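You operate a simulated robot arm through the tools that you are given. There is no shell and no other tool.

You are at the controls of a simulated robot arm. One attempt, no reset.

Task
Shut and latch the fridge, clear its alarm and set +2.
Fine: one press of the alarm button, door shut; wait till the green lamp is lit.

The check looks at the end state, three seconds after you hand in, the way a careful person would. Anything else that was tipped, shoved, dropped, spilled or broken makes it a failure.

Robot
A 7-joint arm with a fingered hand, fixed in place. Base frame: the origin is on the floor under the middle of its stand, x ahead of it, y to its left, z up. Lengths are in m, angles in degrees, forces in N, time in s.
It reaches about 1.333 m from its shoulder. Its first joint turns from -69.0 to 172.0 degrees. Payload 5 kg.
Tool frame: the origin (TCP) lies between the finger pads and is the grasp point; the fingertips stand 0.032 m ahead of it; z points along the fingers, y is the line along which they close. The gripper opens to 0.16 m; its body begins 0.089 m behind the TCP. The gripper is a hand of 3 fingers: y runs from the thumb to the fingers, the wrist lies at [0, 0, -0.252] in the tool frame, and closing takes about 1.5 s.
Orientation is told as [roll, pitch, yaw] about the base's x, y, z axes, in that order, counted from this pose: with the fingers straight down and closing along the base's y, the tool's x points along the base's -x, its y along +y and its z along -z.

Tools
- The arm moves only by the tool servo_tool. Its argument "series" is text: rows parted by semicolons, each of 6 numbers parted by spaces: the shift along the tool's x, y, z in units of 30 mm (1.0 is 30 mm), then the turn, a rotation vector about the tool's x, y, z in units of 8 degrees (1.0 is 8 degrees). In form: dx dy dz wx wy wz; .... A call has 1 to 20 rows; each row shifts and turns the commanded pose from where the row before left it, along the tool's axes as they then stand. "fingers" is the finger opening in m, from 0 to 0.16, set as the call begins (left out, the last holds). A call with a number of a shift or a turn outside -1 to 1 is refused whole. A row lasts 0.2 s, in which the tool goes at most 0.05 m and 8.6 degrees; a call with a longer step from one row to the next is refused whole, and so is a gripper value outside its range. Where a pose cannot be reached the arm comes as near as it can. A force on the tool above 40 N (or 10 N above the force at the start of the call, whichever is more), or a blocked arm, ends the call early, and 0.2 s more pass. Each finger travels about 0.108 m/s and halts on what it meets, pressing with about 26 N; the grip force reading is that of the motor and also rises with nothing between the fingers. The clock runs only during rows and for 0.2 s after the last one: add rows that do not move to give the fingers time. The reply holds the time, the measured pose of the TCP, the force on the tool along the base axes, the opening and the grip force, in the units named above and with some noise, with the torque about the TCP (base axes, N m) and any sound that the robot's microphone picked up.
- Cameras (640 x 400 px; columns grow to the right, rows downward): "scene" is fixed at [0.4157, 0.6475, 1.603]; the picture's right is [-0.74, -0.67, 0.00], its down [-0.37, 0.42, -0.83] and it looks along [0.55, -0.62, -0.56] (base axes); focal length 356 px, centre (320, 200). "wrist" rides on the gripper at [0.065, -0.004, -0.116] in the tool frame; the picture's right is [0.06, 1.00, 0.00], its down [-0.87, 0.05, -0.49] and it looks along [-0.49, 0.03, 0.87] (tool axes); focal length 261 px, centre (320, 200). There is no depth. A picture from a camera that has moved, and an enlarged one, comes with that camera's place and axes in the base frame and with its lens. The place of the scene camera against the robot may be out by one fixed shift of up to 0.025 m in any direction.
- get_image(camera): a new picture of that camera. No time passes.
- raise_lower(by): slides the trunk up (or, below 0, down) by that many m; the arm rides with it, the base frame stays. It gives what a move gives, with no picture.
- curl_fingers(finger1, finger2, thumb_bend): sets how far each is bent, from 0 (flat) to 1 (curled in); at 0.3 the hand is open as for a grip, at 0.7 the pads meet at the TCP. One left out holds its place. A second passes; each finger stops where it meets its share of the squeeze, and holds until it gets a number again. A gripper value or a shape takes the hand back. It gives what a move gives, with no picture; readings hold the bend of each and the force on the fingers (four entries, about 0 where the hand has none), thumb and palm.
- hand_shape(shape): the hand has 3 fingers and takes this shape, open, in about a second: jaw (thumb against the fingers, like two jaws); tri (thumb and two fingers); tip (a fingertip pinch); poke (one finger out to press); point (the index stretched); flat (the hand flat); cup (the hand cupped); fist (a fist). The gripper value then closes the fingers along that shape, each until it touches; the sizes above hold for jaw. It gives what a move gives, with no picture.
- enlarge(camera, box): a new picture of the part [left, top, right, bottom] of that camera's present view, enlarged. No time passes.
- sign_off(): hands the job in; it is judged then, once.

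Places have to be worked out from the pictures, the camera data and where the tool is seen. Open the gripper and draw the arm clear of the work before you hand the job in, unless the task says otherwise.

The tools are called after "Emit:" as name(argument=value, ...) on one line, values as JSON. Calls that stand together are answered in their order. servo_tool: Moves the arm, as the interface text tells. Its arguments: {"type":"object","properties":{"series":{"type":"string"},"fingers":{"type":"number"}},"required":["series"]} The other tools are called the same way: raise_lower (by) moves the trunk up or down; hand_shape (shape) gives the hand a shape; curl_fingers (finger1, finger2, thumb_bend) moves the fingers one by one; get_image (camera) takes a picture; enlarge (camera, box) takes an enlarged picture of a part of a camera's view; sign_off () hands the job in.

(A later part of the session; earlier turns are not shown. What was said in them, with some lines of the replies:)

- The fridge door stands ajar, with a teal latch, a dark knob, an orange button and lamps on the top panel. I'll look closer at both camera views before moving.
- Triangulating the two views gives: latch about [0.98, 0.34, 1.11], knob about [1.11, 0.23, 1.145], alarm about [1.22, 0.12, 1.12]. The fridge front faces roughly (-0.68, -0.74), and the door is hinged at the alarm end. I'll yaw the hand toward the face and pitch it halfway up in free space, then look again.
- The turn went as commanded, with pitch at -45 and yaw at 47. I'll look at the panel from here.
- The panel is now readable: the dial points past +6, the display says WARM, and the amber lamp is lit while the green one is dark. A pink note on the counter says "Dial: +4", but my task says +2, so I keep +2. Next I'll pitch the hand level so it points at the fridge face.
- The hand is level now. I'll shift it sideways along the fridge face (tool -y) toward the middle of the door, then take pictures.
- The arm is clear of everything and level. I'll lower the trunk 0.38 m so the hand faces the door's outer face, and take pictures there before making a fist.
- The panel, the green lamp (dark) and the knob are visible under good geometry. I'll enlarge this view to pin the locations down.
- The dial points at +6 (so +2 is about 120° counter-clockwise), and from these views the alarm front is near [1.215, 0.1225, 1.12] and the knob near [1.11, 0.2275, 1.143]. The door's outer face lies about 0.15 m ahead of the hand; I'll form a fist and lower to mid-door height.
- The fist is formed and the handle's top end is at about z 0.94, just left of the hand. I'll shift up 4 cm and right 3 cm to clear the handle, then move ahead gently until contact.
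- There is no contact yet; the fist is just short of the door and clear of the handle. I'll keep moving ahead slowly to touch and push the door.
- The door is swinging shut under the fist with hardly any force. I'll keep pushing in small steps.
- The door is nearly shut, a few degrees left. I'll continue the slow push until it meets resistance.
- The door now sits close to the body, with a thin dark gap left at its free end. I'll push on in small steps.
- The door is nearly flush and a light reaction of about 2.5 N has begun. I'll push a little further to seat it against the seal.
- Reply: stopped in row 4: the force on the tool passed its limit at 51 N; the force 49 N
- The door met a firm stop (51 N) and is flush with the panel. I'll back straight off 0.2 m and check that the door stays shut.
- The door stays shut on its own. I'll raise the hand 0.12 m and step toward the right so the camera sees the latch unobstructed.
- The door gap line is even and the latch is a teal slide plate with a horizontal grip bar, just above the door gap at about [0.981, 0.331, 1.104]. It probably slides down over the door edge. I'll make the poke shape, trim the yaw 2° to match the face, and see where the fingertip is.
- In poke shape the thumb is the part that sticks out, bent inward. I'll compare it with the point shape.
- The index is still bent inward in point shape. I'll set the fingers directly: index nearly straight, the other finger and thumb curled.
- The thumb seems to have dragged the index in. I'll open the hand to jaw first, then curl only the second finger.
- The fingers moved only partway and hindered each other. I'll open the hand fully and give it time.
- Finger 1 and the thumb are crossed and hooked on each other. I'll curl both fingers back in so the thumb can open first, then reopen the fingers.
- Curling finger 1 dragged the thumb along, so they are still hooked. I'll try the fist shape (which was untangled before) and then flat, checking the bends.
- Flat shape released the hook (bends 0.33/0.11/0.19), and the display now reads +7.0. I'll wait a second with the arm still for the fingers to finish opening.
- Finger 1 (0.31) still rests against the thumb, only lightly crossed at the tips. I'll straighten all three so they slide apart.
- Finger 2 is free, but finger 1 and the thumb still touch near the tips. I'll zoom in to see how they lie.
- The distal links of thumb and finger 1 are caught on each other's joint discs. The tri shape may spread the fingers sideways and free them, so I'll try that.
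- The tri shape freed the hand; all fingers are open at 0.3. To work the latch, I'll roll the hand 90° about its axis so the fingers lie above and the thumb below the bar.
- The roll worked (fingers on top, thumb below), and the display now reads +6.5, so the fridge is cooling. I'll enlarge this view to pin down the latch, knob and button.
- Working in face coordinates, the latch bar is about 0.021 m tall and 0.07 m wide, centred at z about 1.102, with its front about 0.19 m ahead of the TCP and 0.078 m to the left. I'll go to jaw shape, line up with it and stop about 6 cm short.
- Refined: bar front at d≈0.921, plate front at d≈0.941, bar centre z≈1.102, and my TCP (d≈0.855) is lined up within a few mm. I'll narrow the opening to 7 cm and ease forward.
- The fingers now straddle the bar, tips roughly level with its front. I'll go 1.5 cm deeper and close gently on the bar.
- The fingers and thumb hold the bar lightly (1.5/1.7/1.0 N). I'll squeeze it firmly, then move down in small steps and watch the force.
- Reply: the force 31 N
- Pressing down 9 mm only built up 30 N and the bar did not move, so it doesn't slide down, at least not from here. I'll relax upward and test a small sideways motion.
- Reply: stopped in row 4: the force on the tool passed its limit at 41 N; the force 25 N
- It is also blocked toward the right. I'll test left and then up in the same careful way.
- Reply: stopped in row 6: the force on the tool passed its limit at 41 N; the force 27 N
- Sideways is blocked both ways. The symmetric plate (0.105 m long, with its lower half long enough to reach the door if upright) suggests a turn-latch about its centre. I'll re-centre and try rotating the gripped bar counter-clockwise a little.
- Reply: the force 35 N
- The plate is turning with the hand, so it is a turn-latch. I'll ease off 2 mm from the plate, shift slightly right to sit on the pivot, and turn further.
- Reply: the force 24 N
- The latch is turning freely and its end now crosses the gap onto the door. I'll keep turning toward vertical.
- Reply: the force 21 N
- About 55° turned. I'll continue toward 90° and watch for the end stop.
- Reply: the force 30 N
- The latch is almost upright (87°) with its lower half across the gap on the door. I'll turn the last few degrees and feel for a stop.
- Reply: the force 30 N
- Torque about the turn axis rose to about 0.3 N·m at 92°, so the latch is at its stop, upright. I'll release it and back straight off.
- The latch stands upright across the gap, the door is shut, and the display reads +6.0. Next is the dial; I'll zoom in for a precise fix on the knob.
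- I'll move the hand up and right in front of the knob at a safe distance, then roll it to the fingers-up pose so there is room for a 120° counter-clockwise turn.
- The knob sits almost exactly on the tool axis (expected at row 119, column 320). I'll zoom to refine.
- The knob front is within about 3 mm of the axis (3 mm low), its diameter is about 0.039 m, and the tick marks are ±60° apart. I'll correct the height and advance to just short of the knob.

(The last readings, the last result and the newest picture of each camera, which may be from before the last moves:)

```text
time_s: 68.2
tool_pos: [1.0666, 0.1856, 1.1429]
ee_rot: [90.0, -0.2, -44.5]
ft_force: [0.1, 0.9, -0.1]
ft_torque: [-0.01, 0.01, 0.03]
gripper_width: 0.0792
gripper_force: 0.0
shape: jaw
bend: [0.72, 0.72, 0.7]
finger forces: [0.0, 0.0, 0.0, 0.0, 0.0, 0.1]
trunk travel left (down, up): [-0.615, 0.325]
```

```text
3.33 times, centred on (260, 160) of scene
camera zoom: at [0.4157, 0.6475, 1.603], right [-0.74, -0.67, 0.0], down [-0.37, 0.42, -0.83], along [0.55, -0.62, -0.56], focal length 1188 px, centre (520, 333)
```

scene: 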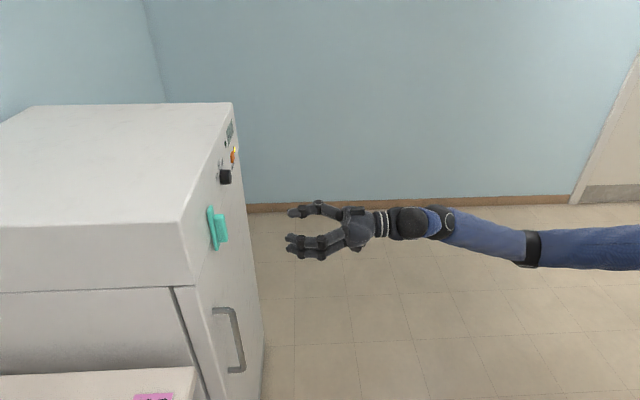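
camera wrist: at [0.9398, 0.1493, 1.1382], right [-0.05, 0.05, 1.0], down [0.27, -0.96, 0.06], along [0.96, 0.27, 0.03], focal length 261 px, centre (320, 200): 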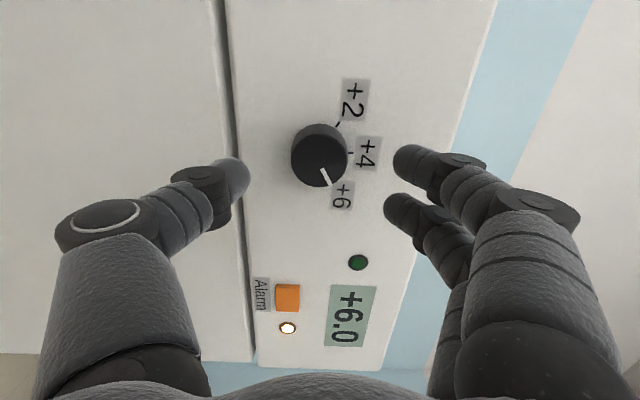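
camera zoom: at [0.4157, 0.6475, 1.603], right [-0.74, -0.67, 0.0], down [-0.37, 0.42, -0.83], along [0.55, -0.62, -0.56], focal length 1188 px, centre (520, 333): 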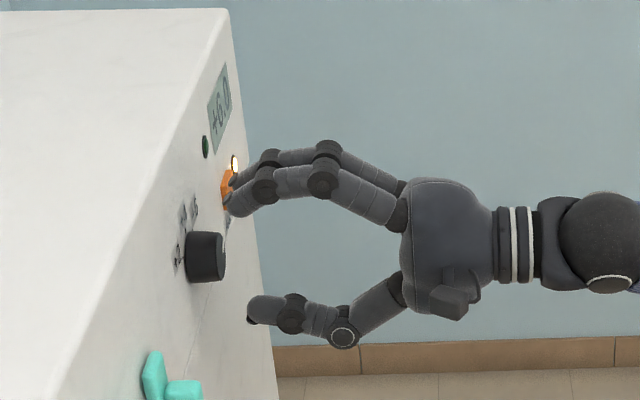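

Still centred on the knob. I'll go in the last 3 cm slowly.

Emit:
servo_tool(series="0 0 0.35 0 0 0; 0 0 0.35 0 0 0; 0 0 0.25 0 0 0; 0 0 0.15 0 0 0; 0 0 0 0 0 0")

Emit:
get_image(camera="wrist")

Emit:
enlarge(camera="scene", box=[190, 100, 330, 220])

```text
time_s: 69.4
tool_pos: [1.0918, 0.2109, 1.1423]
ee_rot: [89.9, -0.2, -44.8]
ft_force: [0.2, -0.4, 0.2]
ft_torque: [-0.01, 0.01, 0.01]
gripper_width: 0.0795
gripper_force: 0.0
shape: jaw
bend: [0.72, 0.72, 0.7]
finger forces: [0.0, 0.0, 0.0, 0.0, 0.1, 0.1]
trunk travel left (down, up): [-0.615, 0.325]
```

```text
taken
camera wrist: at [0.9637, 0.1737, 1.1374], right [-0.05, 0.05, 1.0], down [0.27, -0.96, 0.06], along [0.96, 0.27, 0.03], focal length 261 px, centre (320, 200)
```

wrist: 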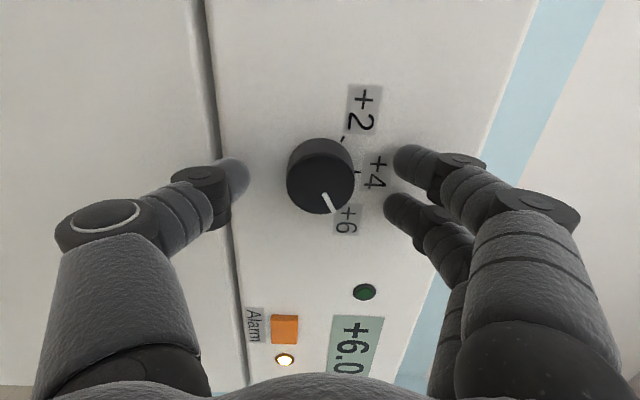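

```text
3.33 times, centred on (260, 160) of scene
camera zoom: at [0.4157, 0.6475, 1.603], right [-0.74, -0.67, 0.0], down [-0.37, 0.42, -0.83], along [0.55, -0.62, -0.56], focal length 1188 px, centre (520, 333)
```

zoom: 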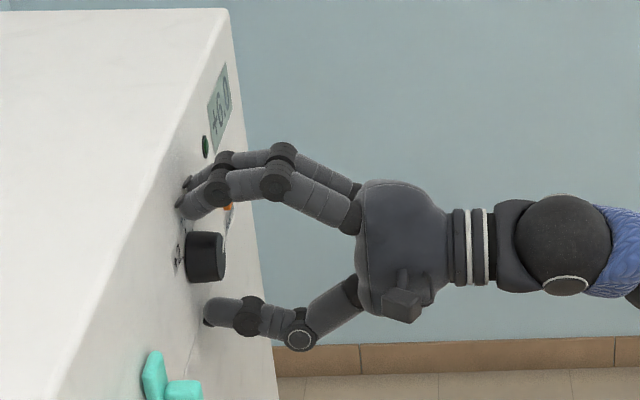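

The fingertips now surround the knob with no contact force. I'll close on it.

Emit:
servo_tool(series="0 0 0 0 0 0; 0 0 0 0 0 0; 0 0 0 0 0 0; 0 0 0 0 0 0; 0 0 0 0 0 0", fingers=0.02)

Emit:
get_image(camera="wrist")

```text
time_s: 70.6
tool_pos: [1.0914, 0.2102, 1.1428]
ee_rot: [89.9, -0.2, -44.7]
ft_force: [1.1, 1.7, -1.7]
ft_torque: [-0.01, 0.04, 0.02]
gripper_width: 0.0274
gripper_force: 25.6
shape: jaw
bend: [0.73, 0.72, 0.7]
finger forces: [11.8, 9.2, 0.0, 0.0, 24.2, 0.1]
trunk travel left (down, up): [-0.615, 0.325]
```

```text
taken
camera wrist: at [0.9638, 0.1738, 1.137], right [-0.05, 0.05, 1.0], down [0.27, -0.96, 0.06], along [0.96, 0.27, 0.03], focal length 261 px, centre (320, 200)
```

wrist: 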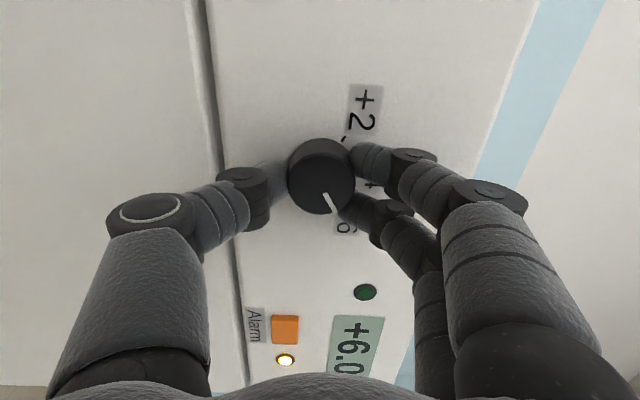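

The knob is gripped well (12 + 9 N against 24 N). I'll turn 20° counter-clockwise and check that the pointer follows.

Emit:
servo_tool(series="0 0 0 0 0 -0.5; 0 0 0 0 0 -0.5; 0 0 0 0 0 -0.5; 0 0 0 0 0 -0.5; 0 0 0 0 0 -0.5; 0 0 0 0 0 0")

Emit:
get_image(camera="wrist")

```text
time_s: 72.0
tool_pos: [1.09, 0.21, 1.1418]
ee_rot: [90.0, -20.2, -44.7]
ft_force: [7.5, 2.5, 3.7]
ft_torque: [0.07, -0.06, -0.08]
gripper_width: 0.0273
gripper_force: 25.6
shape: jaw
bend: [0.73, 0.72, 0.7]
finger forces: [12.7, 11.9, 0.0, 0.0, 22.5, 0.0]
trunk travel left (down, up): [-0.615, 0.325]
```

```text
taken
camera wrist: at [0.9675, 0.1698, 1.1154], right [-0.29, 0.28, 0.92], down [0.22, -0.91, 0.35], along [0.93, 0.3, 0.2], focal length 261 px, centre (320, 200)
```

wrist: 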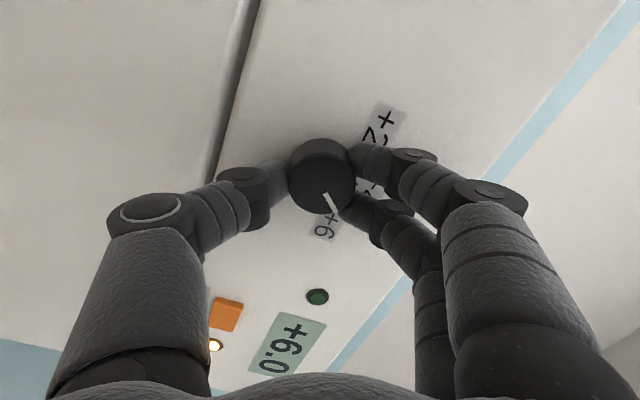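

The pointer turns with the hand. I'll continue with another 40°.

Emit:
servo_tool(series="0 0 0 0 0 -0.5; 0 0 0 0 0 -0.5; 0 0 0 0 0 -0.5; 0 0 0 0 0 -0.5; 0 0 0 0 0 -0.5; 0 0 0 0 0 -0.5; 0 0 0 0 0 -0.5; 0 0 0 0 0 -0.5; 0 0 0 0 0 -0.5; 0 0 0 0 0 -0.5; 0 0 0 0 0 0")

Emit:
get_image(camera="wrist")

```text
time_s: 74.4
tool_pos: [1.09, 0.2105, 1.1446]
ee_rot: [89.9, -60.2, -44.7]
ft_force: [10.3, 2.4, 12.7]
ft_torque: [0.24, -0.19, -0.07]
gripper_width: 0.0265
gripper_force: 26.6
shape: jaw
bend: [0.73, 0.72, 0.7]
finger forces: [11.7, 14.9, 0.0, 0.1, 21.5, 0.1]
trunk travel left (down, up): [-0.615, 0.325]
```

```text
taken
camera wrist: at [0.9888, 0.1483, 1.0845], right [-0.64, 0.63, 0.44], down [-0.07, -0.62, 0.78], along [0.77, 0.47, 0.44], focal length 261 px, centre (320, 200)
```

wrist: 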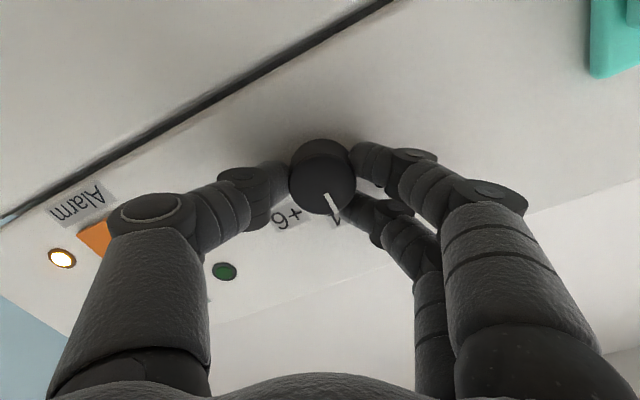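

60° done, pointer near +4. The thumb's outer joint stays well in front of the alarm button; I'll turn another 30°.

Emit:
servo_tool(series="0 0 0 0 0 -0.5; 0 0 0 0 0 -0.5; 0 0 0 0 0 -0.5; 0 0 0 0 0 -0.5; 0 0 0 0 0 -0.5; 0 0 0 0 0 -0.5; 0 0 0 0 0 -0.5; 0 0 0 0 0 0")

Emit:
get_image(camera="wrist")

Emit:
enlarge(camera="scene", box=[190, 100, 330, 220])

```text
time_s: 76.2
tool_pos: [1.0897, 0.2103, 1.1431]
ee_rot: [91.2, -88.3, -46.0]
ft_force: [11.4, 11.3, 20.9]
ft_torque: [0.32, -0.29, 0.02]
gripper_width: 0.0264
gripper_force: 25.8
shape: jaw
bend: [0.73, 0.72, 0.7]
finger forces: [10.0, 16.1, 0.1, 0.1, 21.8, 0.0]
trunk travel left (down, up): [-0.615, 0.325]
```

```text
taken
camera wrist: at [1.0098, 0.1272, 1.0783], right [-0.71, 0.7, -0.03], down [-0.37, -0.33, 0.87], along [0.6, 0.63, 0.49], focal length 261 px, centre (320, 200)
```

wrist: 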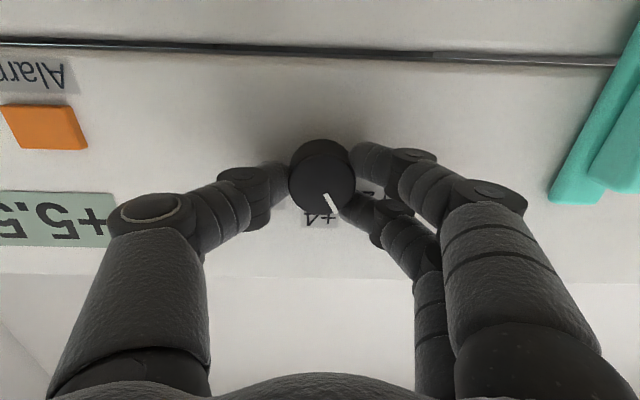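

```text
3.33 times, centred on (260, 160) of scene
camera zoom: at [0.4157, 0.6475, 1.603], right [-0.74, -0.67, 0.0], down [-0.37, 0.42, -0.83], along [0.55, -0.62, -0.56], focal length 1188 px, centre (520, 333)
```

zoom: 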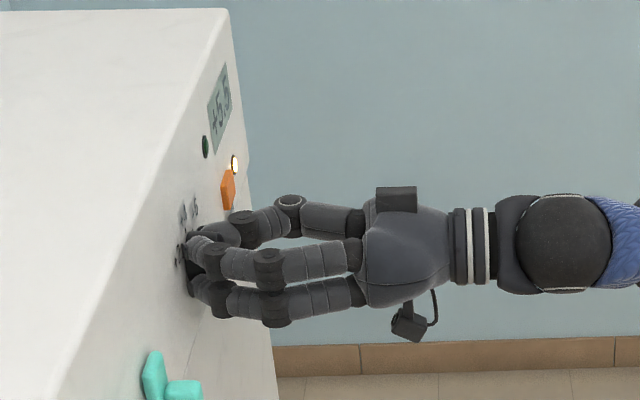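

Pointer is about midway between +4 and +2 and the display reads +5.5. I'll relieve the small upward load by 2 mm and turn the remaining ~31°.

Emit:
servo_tool(series="-0.06 0 0 0 0 -0.45; 0 0 0 0 0 -0.5; 0 0 0 0 0 -0.5; 0 0 0 0 0 -0.5; 0 0 0 0 0 -0.5; 0 0 0 0 0 -0.5; 0 0 0 0 0 -0.5; 0 0 0 0 0 -0.45; 0 0 0 0 0 0")

Emit:
get_image(camera="wrist")

```text
time_s: 78.2
tool_pos: [1.0898, 0.2107, 1.1447]
ee_rot: [-90.0, -60.4, 135.3]
ft_force: [-2.1, 12.5, 10.8]
ft_torque: [0.19, -0.05, 0.21]
gripper_width: 0.0265
gripper_force: 25.9
shape: jaw
bend: [0.72, 0.72, 0.7]
finger forces: [12.8, 16.5, 0.0, 0.1, 21.4, 0.0]
trunk travel left (down, up): [-0.615, 0.325]
```

```text
taken
camera wrist: at [1.0332, 0.1044, 1.0895], right [-0.6, 0.59, -0.55], down [-0.68, -0.02, 0.73], along [0.42, 0.81, 0.41], focal length 261 px, centre (320, 200)
```

wrist: 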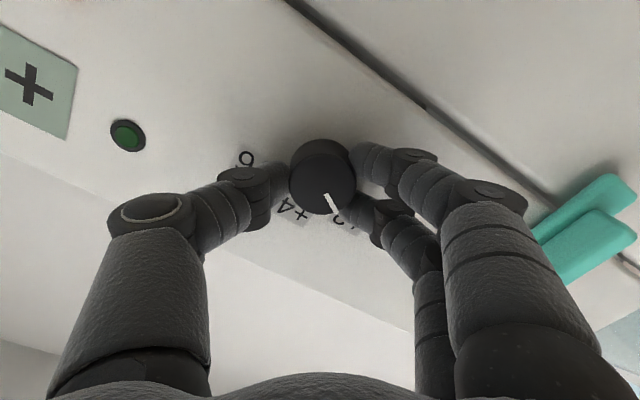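

About 120° turned; the pointer appears to be at the +2 label. I'll zoom in to confirm before letting go.

Emit:
enlarge(camera="wrist", box=[240, 120, 400, 240])

```text
3.33 times, centred on (320, 180) of wrist
camera zoom: at [1.0332, 0.1044, 1.0895], right [-0.6, 0.59, -0.55], down [-0.68, -0.02, 0.73], along [0.42, 0.81, 0.41], focal length 869 px, centre (320, 267)
```

zoom: 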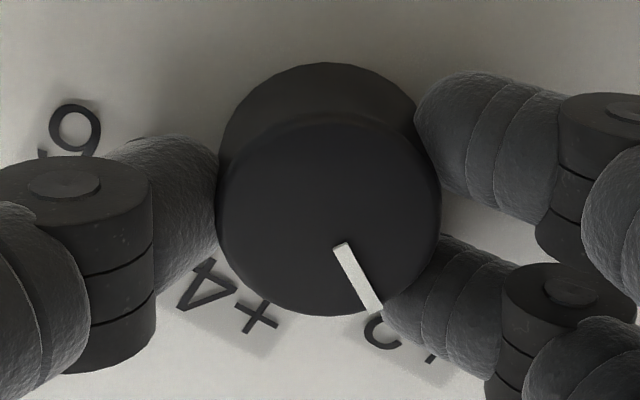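

The pointer is at +2. I'll open the fingers and back straight off to check it.

Emit:
servo_tool(series="0 0 0 0 0 0; 0 0 0 0 0 0; 0 0 0 0 0 0; 0 0 0 0 0 0; 0 0 -0.5 0 0 0; 0 0 -0.8 0 0 0; 0 0 -0.9 0 0 0; 0 0 -0.9 0 0 0; 0 0 -0.9 0 0 0; 0 0 0 0 0 0", fingers=0.08)

Emit:
get_image(camera="wrist")

```text
time_s: 80.4
tool_pos: [1.0058, 0.127, 1.1452]
ee_rot: [-89.9, -60.6, 135.2]
ft_force: [1.5, -0.4, 0.5]
ft_torque: [-0.02, -0.04, 0.01]
gripper_width: 0.0794
gripper_force: 0.2
shape: jaw
bend: [0.72, 0.72, 0.7]
finger forces: [0.0, 0.1, 0.0, 0.0, 0.0, 0.0]
trunk travel left (down, up): [-0.615, 0.325]
```

```text
taken
camera wrist: at [0.9497, 0.0185, 1.0892], right [-0.6, 0.59, -0.54], down [-0.68, -0.02, 0.73], along [0.42, 0.81, 0.41], focal length 261 px, centre (320, 200)
```

wrist: 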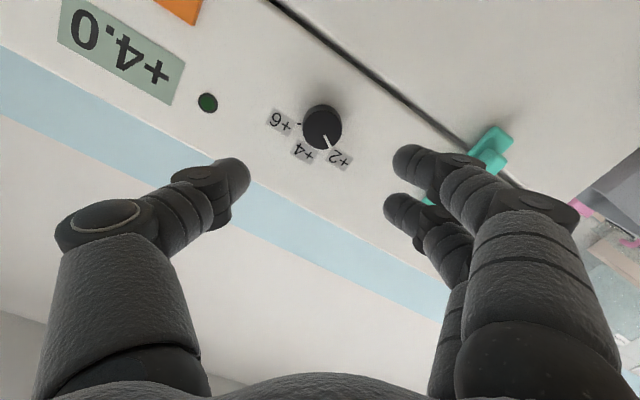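

Emit:
enlarge(camera="wrist", box=[250, 80, 390, 190])

Emit:
enlarge(camera="scene", box=[190, 110, 270, 260])

```text
3.64 times, centred on (320, 135) of wrist
camera zoom: at [0.9497, 0.0185, 1.0892], right [-0.6, 0.59, -0.54], down [-0.68, -0.02, 0.73], along [0.42, 0.81, 0.41], focal length 948 px, centre (320, 436)
```

zoom: 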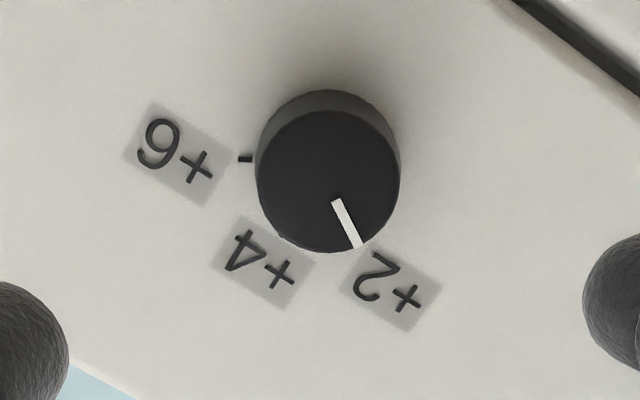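

```text
2.67 times, centred on (230, 185) of scene
camera zoom: at [0.4157, 0.6475, 1.603], right [-0.74, -0.67, 0.0], down [-0.37, 0.42, -0.83], along [0.55, -0.62, -0.56], focal length 951 px, centre (560, 240)
```

zoom: 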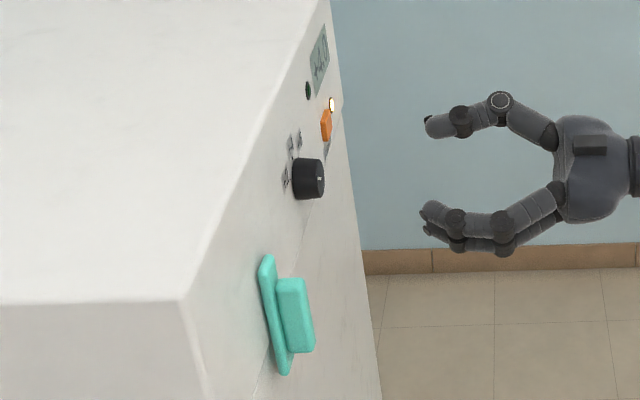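

The dial points squarely at +2 and the display is falling (+4.0). Next is the alarm button; I'll roll back to fingers-up and pinch the fingers closed to make a compact press tip, well away from the panel.

Emit:
servo_tool(series="0 0 0 0 0 0.9425; 0 0 0 0 0 0.9425; 0 0 0 0 0 0.9425; 0 0 0 0 0 0.9425; 0 0 0 0 0 0.9425; 0 0 0 0 0 0.9425; 0 0 0 0 0 0.9425; 0 0 0 0 0 0.9425; 0 0 0 0 0 0.9425; 0 0 0 0 0 0.9425; 0 0 0 0 0 0.9425; 0 0 0 0 0 0.9425; 0 0 0 0 0 0.9425; 0 0 0 0 0 0.9425; 0 0 0 0 0 0.9425; 0 0 0 0 0 0.9425; 0 0 0 0 0 0", fingers=0.0)

Emit:
get_image(camera="wrist")

Emit:
enlarge(camera="scene", box=[190, 100, 330, 220])

```text
time_s: 84.0
tool_pos: [1.0059, 0.125, 1.1433]
ee_rot: [89.9, 1.4, -44.6]
ft_force: [0.7, -0.3, 1.0]
ft_torque: [0.01, 0.02, 0.03]
gripper_width: 0.0
gripper_force: 26.1
shape: jaw
bend: [0.65, 0.65, 0.67]
finger forces: [0.0, 0.0, 0.0, 0.1, 0.0, 0.0]
trunk travel left (down, up): [-0.615, 0.325]
```

```text
taken
camera wrist: at [0.8788, 0.0882, 1.1411], right [-0.03, 0.03, 1.0], down [0.27, -0.96, 0.03], along [0.96, 0.27, 0.02], focal length 261 px, centre (320, 200)
```

wrist: 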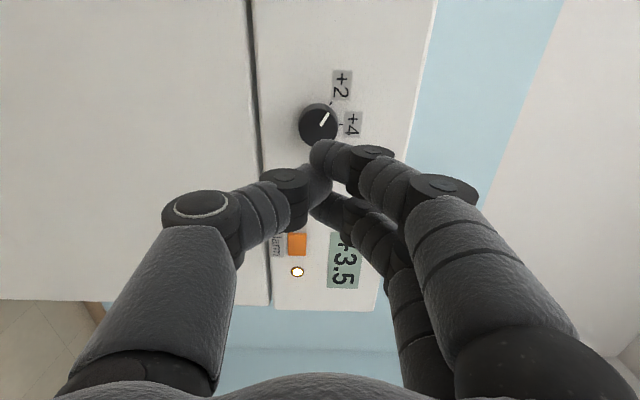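

```text
3.33 times, centred on (260, 160) of scene
camera zoom: at [0.4157, 0.6475, 1.603], right [-0.74, -0.67, 0.0], down [-0.37, 0.42, -0.83], along [0.55, -0.62, -0.56], focal length 1188 px, centre (520, 333)
```

zoom: 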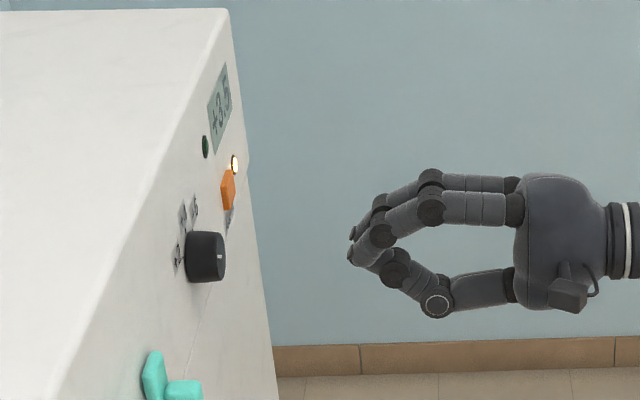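

The display reads +3.5 and the pinch tip looks compact on the tool axis. I make the alarm button's centre about 0.147 m to the right and 2.5 cm lower, 0.037 × 0.024 m in size; I'll line up in front of it.

Emit:
servo_tool(series="-0.82 -0.12 0 0 0 0; -0.82 -0.12 0 0 0 0; -0.82 -0.12 0 0 0 0; -0.82 -0.12 0 0 0 0; -0.82 -0.12 0 0 0 0; -0.83 -0.13 0 0 0 0; 0 0 0.8 0 0 0; 0 0 0.8 0 0 0; 0 0 0.8 0 0 0; 0 0 0 0 0 0")

Emit:
get_image(camera="wrist")

Emit:
enlarge(camera="scene", box=[200, 100, 320, 200])

```text
time_s: 86.2
tool_pos: [1.1626, 0.0711, 1.1184]
ee_rot: [90.0, 1.4, -44.7]
ft_force: [-0.3, -0.5, 0.1]
ft_torque: [0.0, -0.01, -0.03]
gripper_width: 0.0001
gripper_force: 25.8
shape: jaw
bend: [0.65, 0.65, 0.67]
finger forces: [0.1, 0.0, 0.1, 0.0, 0.0, 0.1]
trunk travel left (down, up): [-0.615, 0.325]
```

```text
taken
camera wrist: at [1.035, 0.0347, 1.1159], right [-0.03, 0.03, 1.0], down [0.27, -0.96, 0.03], along [0.96, 0.27, 0.02], focal length 261 px, centre (320, 200)
```

wrist: 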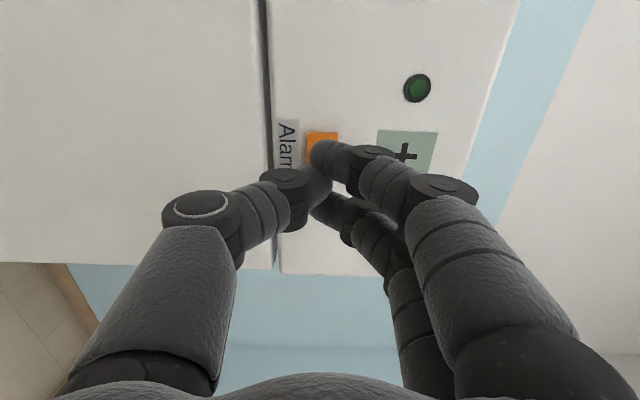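

```text
4.00 times, centred on (260, 150) of scene
camera zoom: at [0.4157, 0.6475, 1.603], right [-0.74, -0.67, 0.0], down [-0.37, 0.42, -0.83], along [0.55, -0.62, -0.56], focal length 1426 px, centre (560, 400)
```

zoom: 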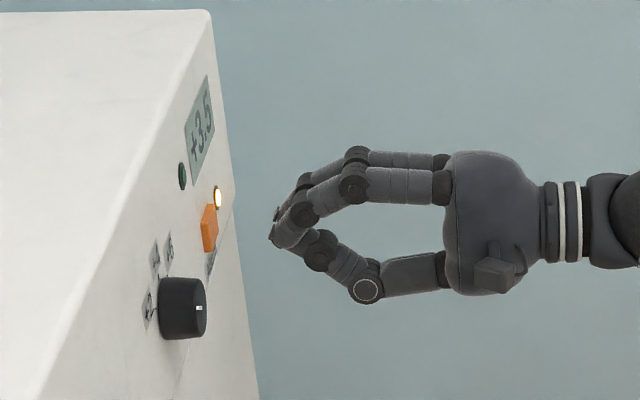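

Lined up within about 2 mm of the button. I'll approach slowly to just short of contact.

Emit:
servo_tool(series="0.05 0 0.25 0 0 0; 0 0 0.25 0 0 0; 0 0 0.25 0 0 0; 0 0 0.2 0 0 0; 0 0 0.15 0 0 0; 0 0 0 0 0 0")

Emit:
enlarge(camera="wrist", box=[240, 80, 440, 240])

Emit:
enlarge(camera="scene", box=[200, 100, 320, 200])

```text
time_s: 87.6
tool_pos: [1.1829, 0.097, 1.1207]
ee_rot: [90.0, 1.4, -44.7]
ft_force: [-0.3, 0.8, -0.2]
ft_torque: [0.02, 0.01, 0.02]
gripper_width: 0.0002
gripper_force: 26.4
shape: jaw
bend: [0.65, 0.65, 0.67]
finger forces: [0.1, 0.0, 0.0, 0.1, 0.0, 0.1]
trunk travel left (down, up): [-0.615, 0.325]
```

```text
2.50 times, centred on (340, 160) of wrist
camera zoom: at [1.056, 0.0604, 1.1164], right [-0.03, 0.03, 1.0], down [0.27, -0.96, 0.03], along [0.96, 0.27, 0.02], focal length 652 px, centre (270, 300)
```

zoom: 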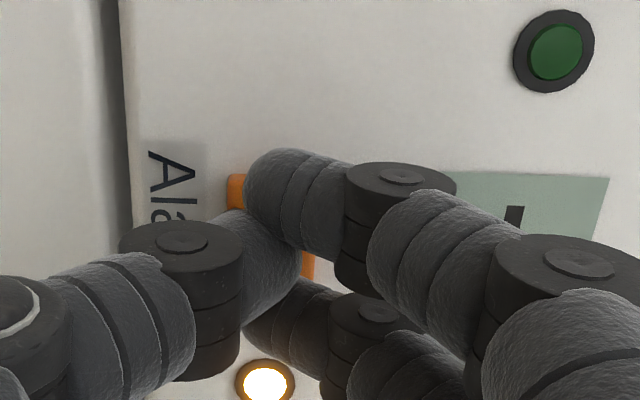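

```text
4.00 times, centred on (260, 150) of scene
camera zoom: at [0.4157, 0.6475, 1.603], right [-0.74, -0.67, 0.0], down [-0.37, 0.42, -0.83], along [0.55, -0.62, -0.56], focal length 1426 px, centre (560, 400)
```

zoom: 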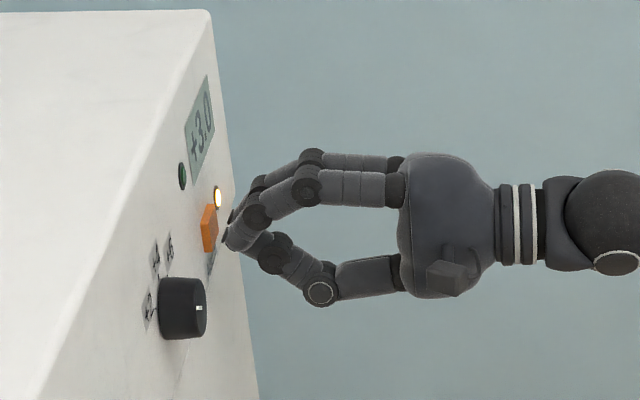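

The tips are about 1 cm short of the button and the display reads +3.0. Before pressing I'll hold still a few seconds and let the temperature settle, so one press will do.

Emit:
servo_tool(series="0 0 0 0 0 0; 0 0 0 0 0 0; 0 0 0 0 0 0; 0 0 0 0 0 0; 0 0 0 0 0 0; 0 0 0 0 0 0; 0 0 0 0 0 0; 0 0 0 0 0 0; 0 0 0 0 0 0; 0 0 0 0 0 0; 0 0 0 0 0 0; 0 0 0 0 0 0; 0 0 0 0 0 0; 0 0 0 0 0 0; 0 0 0 0 0 0; 0 0 0 0 0 0; 0 0 0 0 0 0; 0 0 0 0 0 0; 0 0 0 0 0 0; 0 0 0 0 0 0")

Emit:
servo_tool(series="0 0 0 0 0 0; 0 0 0 0 0 0; 0 0 0 0 0 0; 0 0 0 0 0 0; 0 0 0 0 0 0; 0 0 0 0 0 0; 0 0 0 0 0 0; 0 0 0 0 0 0; 0 0 0 0 0 0; 0 0 0 0 0 0; 0 0 0 0 0 0; 0 0 0 0 0 0; 0 0 0 0 0 0; 0 0 0 0 0 0; 0 0 0 0 0 0; 0 0 0 0 0 0; 0 0 0 0 0 0; 0 0 0 0 0 0; 0 0 0 0 0 0; 0 0 0 0 0 0")

Emit:
enlarge(camera="scene", box=[200, 100, 320, 200])

```text
time_s: 91.8
tool_pos: [1.1835, 0.0971, 1.1189]
ee_rot: [89.9, 1.3, -44.8]
ft_force: [0.0, -1.1, 0.7]
ft_torque: [-0.02, -0.01, 0.0]
gripper_width: 0.0002
gripper_force: 25.8
shape: jaw
bend: [0.65, 0.65, 0.67]
finger forces: [0.0, 0.0, 0.0, 0.0, 0.1, 0.1]
trunk travel left (down, up): [-0.615, 0.325]
```

```text
time_s: 96.0
tool_pos: [1.184, 0.0972, 1.1197]
ee_rot: [90.0, 1.3, -44.7]
ft_force: [1.2, -0.3, 0.2]
ft_torque: [-0.03, -0.02, 0.03]
gripper_width: 0.0
gripper_force: 26.3
shape: jaw
bend: [0.65, 0.65, 0.67]
finger forces: [0.1, 0.0, 0.0, 0.0, 0.0, 0.1]
trunk travel left (down, up): [-0.615, 0.325]
```

```text
4.00 times, centred on (260, 150) of scene
camera zoom: at [0.4157, 0.6475, 1.603], right [-0.74, -0.67, 0.0], down [-0.37, 0.42, -0.83], along [0.55, -0.62, -0.56], focal length 1426 px, centre (560, 400)
```

zoom: 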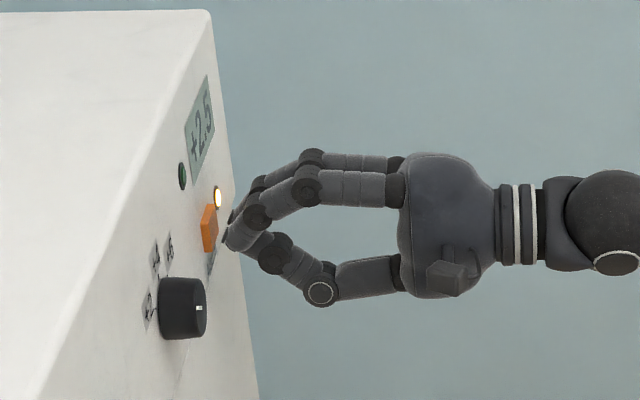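

At +2.5 and settling, door shut and latched. Now I'll make the one press, advancing in 2 mm steps and watching force and sound.

Emit:
servo_tool(series="0 0 0.07 0 0 0; 0 0 0.07 0 0 0; 0 0 0.07 0 0 0; 0 0 0.07 0 0 0; 0 0 0.07 0 0 0; 0 0 0.07 0 0 0; 0 0 0 0 0 0")

```text
time_s: 97.6
tool_pos: [1.1933, 0.1056, 1.1184]
ee_rot: [90.0, 1.3, -44.7]
ft_force: [-4.7, -4.0, -2.8]
ft_torque: [-0.06, 0.09, 0.04]
gripper_width: 0.0
gripper_force: 25.8
shape: jaw
bend: [0.65, 0.65, 0.67]
finger forces: [0.0, 0.1, 0.1, 0.1, 0.0, 0.0]
trunk travel left (down, up): [-0.615, 0.325]
heard: click
```

A click was heard at about 6 N, so the button has been pressed once. I'll withdraw straight back now.

Emit:
servo_tool(series="0 0 -0.5 0 0 0; 0 0 -0.9 0 0 0; 0 0 -0.9 0 0 0; 0 0 -0.9 0 0 0; 0 0 -0.9 0 0 0; 0 0 -0.9 0 0 0; 0 0 0 0 0 0")

Emit:
get_image(camera="wrist")

Emit:
enlarge(camera="scene", box=[190, 100, 310, 200])

```text
time_s: 99.2
tool_pos: [1.0863, -0.0001, 1.1196]
ee_rot: [89.9, 1.3, -44.5]
ft_force: [-0.7, -0.1, 0.3]
ft_torque: [0.0, 0.01, 0.01]
gripper_width: 0.0
gripper_force: 26.0
shape: jaw
bend: [0.65, 0.65, 0.67]
finger forces: [0.0, 0.1, 0.0, 0.1, 0.1, 0.1]
trunk travel left (down, up): [-0.615, 0.325]
```

```text
taken
camera wrist: at [0.9583, -0.037, 1.1173], right [-0.03, 0.03, 1.0], down [0.27, -0.96, 0.03], along [0.96, 0.27, 0.02], focal length 261 px, centre (320, 200)
```

wrist: 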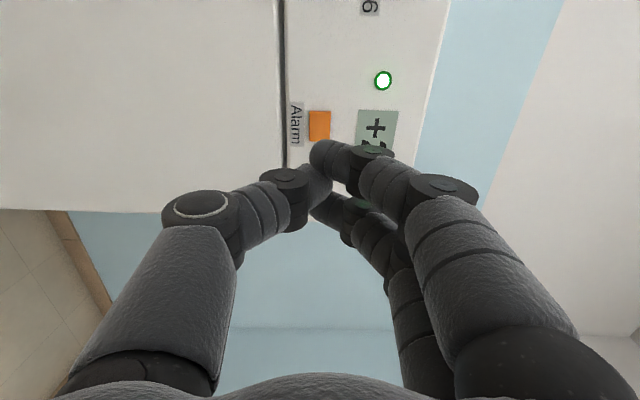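

```text
4.00 times, centred on (250, 150) of scene
camera zoom: at [0.4157, 0.6475, 1.603], right [-0.74, -0.67, 0.0], down [-0.37, 0.42, -0.83], along [0.55, -0.62, -0.56], focal length 1426 px, centre (600, 400)
```

zoom: 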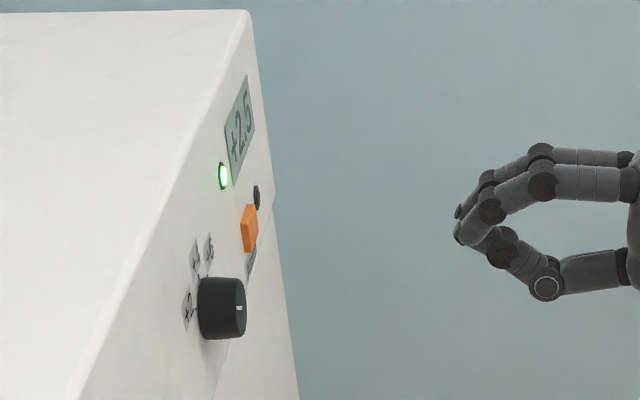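

The green lamp is lit and the amber alarm lamp is off. I'll back away further and open the hand, then check everything once more.

Emit:
servo_tool(series="0 0 -0.9 0 0 0; 0 0 -0.9 0 0 0; 0 0 -0.9 0 0 0; 0 0 -0.9 0 0 0; 0 0 -0.9 0 0 0; 0 0 -0.9 0 0 0; 0 0 0 0 0 0; 0 0 0 0 0 0; 0 0 0 0 0 0; 0 0 0 0 0 0", fingers=0.16)

Emit:
get_image(camera="wrist")

Emit:
get_image(camera="scene")

```text
time_s: 101.4
tool_pos: [0.9741, -0.1162, 1.1183]
ee_rot: [90.0, 1.3, -44.7]
ft_force: [-0.9, 0.0, -1.1]
ft_torque: [-0.01, -0.02, -0.01]
gripper_width: 0.16
gripper_force: 0.0
shape: jaw
bend: [0.3, 0.3, 0.3]
finger forces: [0.0, 0.0, 0.0, 0.1, 0.0, 0.0]
trunk travel left (down, up): [-0.615, 0.325]
```

```text
taken
camera wrist: at [0.8459, -0.1522, 1.116], right [-0.03, 0.03, 1.0], down [0.27, -0.96, 0.04], along [0.96, 0.27, 0.02], focal length 261 px, centre (320, 200)
```

wrist: 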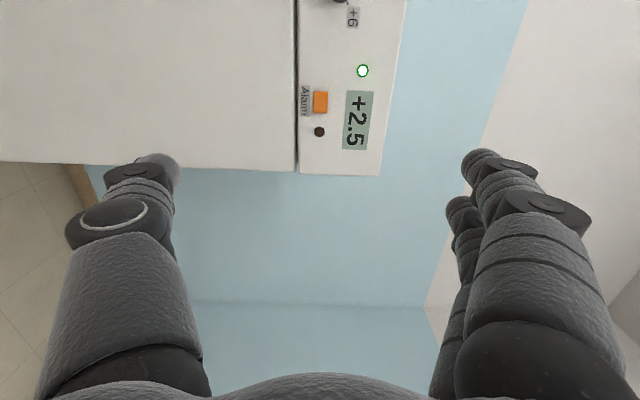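

```text
taken
```

scene: 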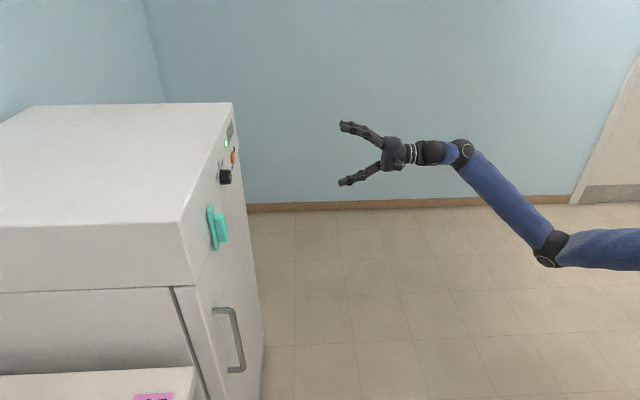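

All good from here; the arm is well clear with the hand open. I'll slide left at this distance to get one last look at the dial and latch.

Emit:
servo_tool(series="0.9 0 0 0 0 0; 0.9 0 0 0 0 0; 0.9 0 0 0 0 0; 0.9 0 0 0 0 0; 0.9 0 0 0 0 0; 0.9 0 0 0 0 0; 0.9 0 0 0 0 0; 0.9 0 0 0 0 0; 0 0 0 0 0 0")

Emit:
enlarge(camera="wrist", box=[200, 0, 460, 260])

Emit:
enlarge(camera="scene", box=[140, 90, 300, 400])

```text
time_s: 103.4
tool_pos: [0.8187, 0.0376, 1.1231]
ee_rot: [90.0, 1.4, -44.8]
ft_force: [0.2, 0.1, 0.4]
ft_torque: [0.01, 0.02, -0.02]
gripper_width: 0.1597
gripper_force: 0.1
shape: jaw
bend: [0.3, 0.3, 0.3]
finger forces: [0.1, 0.0, 0.0, 0.1, 0.0, 0.0]
trunk travel left (down, up): [-0.615, 0.325]
```

```text
1.54 times, centred on (330, 130) of wrist
camera zoom: at [0.6923, 0.0004, 1.1195], right [-0.03, 0.03, 1.0], down [0.27, -0.96, 0.04], along [0.96, 0.27, 0.02], focal length 401 px, centre (305, 308)
```

zoom: 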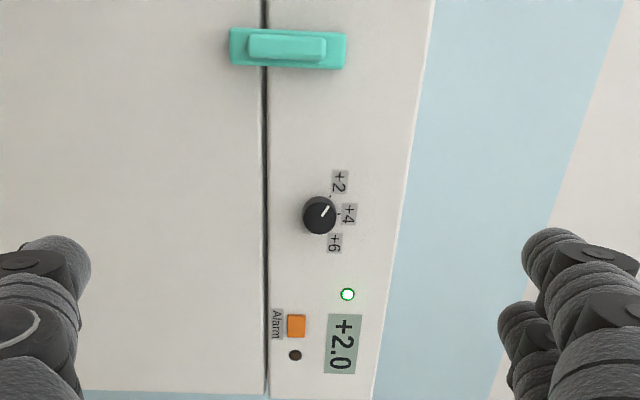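

```text
1.29 times, centred on (220, 245) of scene
camera zoom: at [0.4157, 0.6475, 1.603], right [-0.74, -0.67, 0.0], down [-0.37, 0.42, -0.83], along [0.55, -0.62, -0.56], focal length 460 px, centre (449, 142)
```

zoom: 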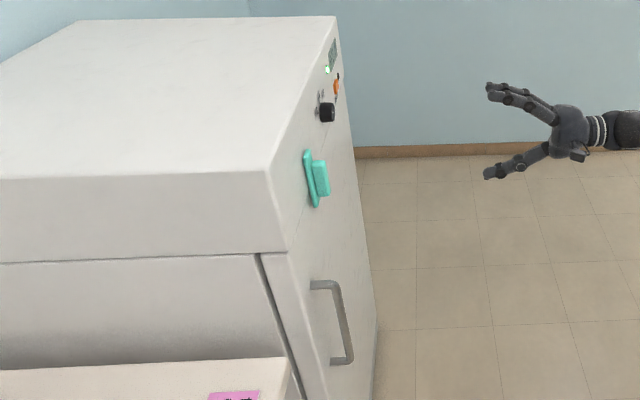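

The display now reads +2.0, the green lamp is lit and the latch bridges the gap. I'll take one close look at the dial pointer to be sure.

Emit:
enlarge(camera="wrist", box=[305, 100, 365, 170])

Emit:
enlarge(camera="wrist", box=[270, 0, 370, 60])

```text
5.71 times, centred on (335, 135) of wrist
camera zoom: at [0.6923, 0.0004, 1.1195], right [-0.03, 0.03, 1.0], down [0.27, -0.96, 0.04], along [0.96, 0.27, 0.02], focal length 1489 px, centre (234, 571)
```

zoom: 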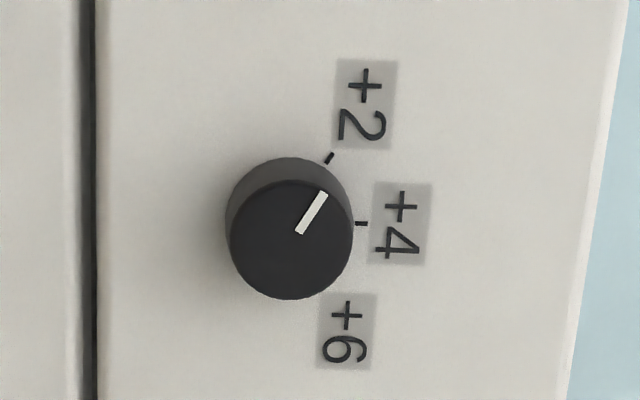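

```text
6.40 times, centred on (320, 30) of wrist
camera zoom: at [0.6923, 0.0004, 1.1195], right [-0.03, 0.03, 1.0], down [0.27, -0.96, 0.04], along [0.96, 0.27, 0.02], focal length 1668 px, centre (320, 1288)
```

zoom: 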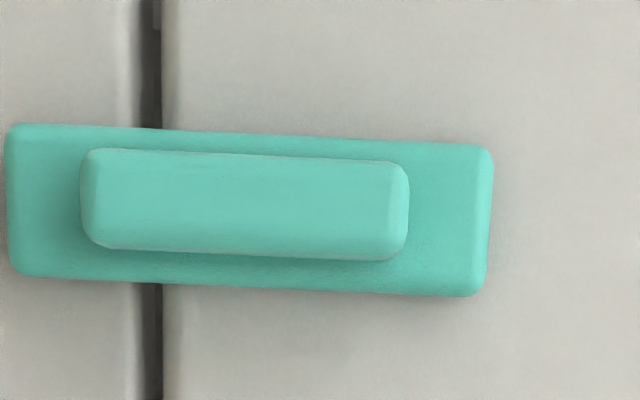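

The pointer lines up with the +2 tick, and the display reads +2.0. The door is shut and the latch is upright across the gap. The alarm was pressed once, the amber lamp is off and the green lamp is lit. The arm is clear with the hand open, so I'm handing in.

Emit:
sign_off()

```text
The job is handed in.
```

The fridge is shut and latched, its alarm is cleared, and the dial is set to +2. I handed the job in after a last look at the pictures.

- **Door:** it is closed flush and stays shut on its own.
- **Latch:** the teal latch turns rather than slides. It now stands upright across the gap, with its lower half over the door.
- **Dial:** the pointer is on the +2 mark, and the display had come down to +2.0.
- **Alarm:** I pressed the button once and heard one click. The amber lamp went out and the green lamp came on.
- **Arm:** it is well clear of the fridge with the hand open. I saw nothing else moved or knocked.

A pink note on the counter next to the fridge says "Dial: +4" and "Chill: Blue". I followed your instruction and set +2, so check the note if it was meant to apply.
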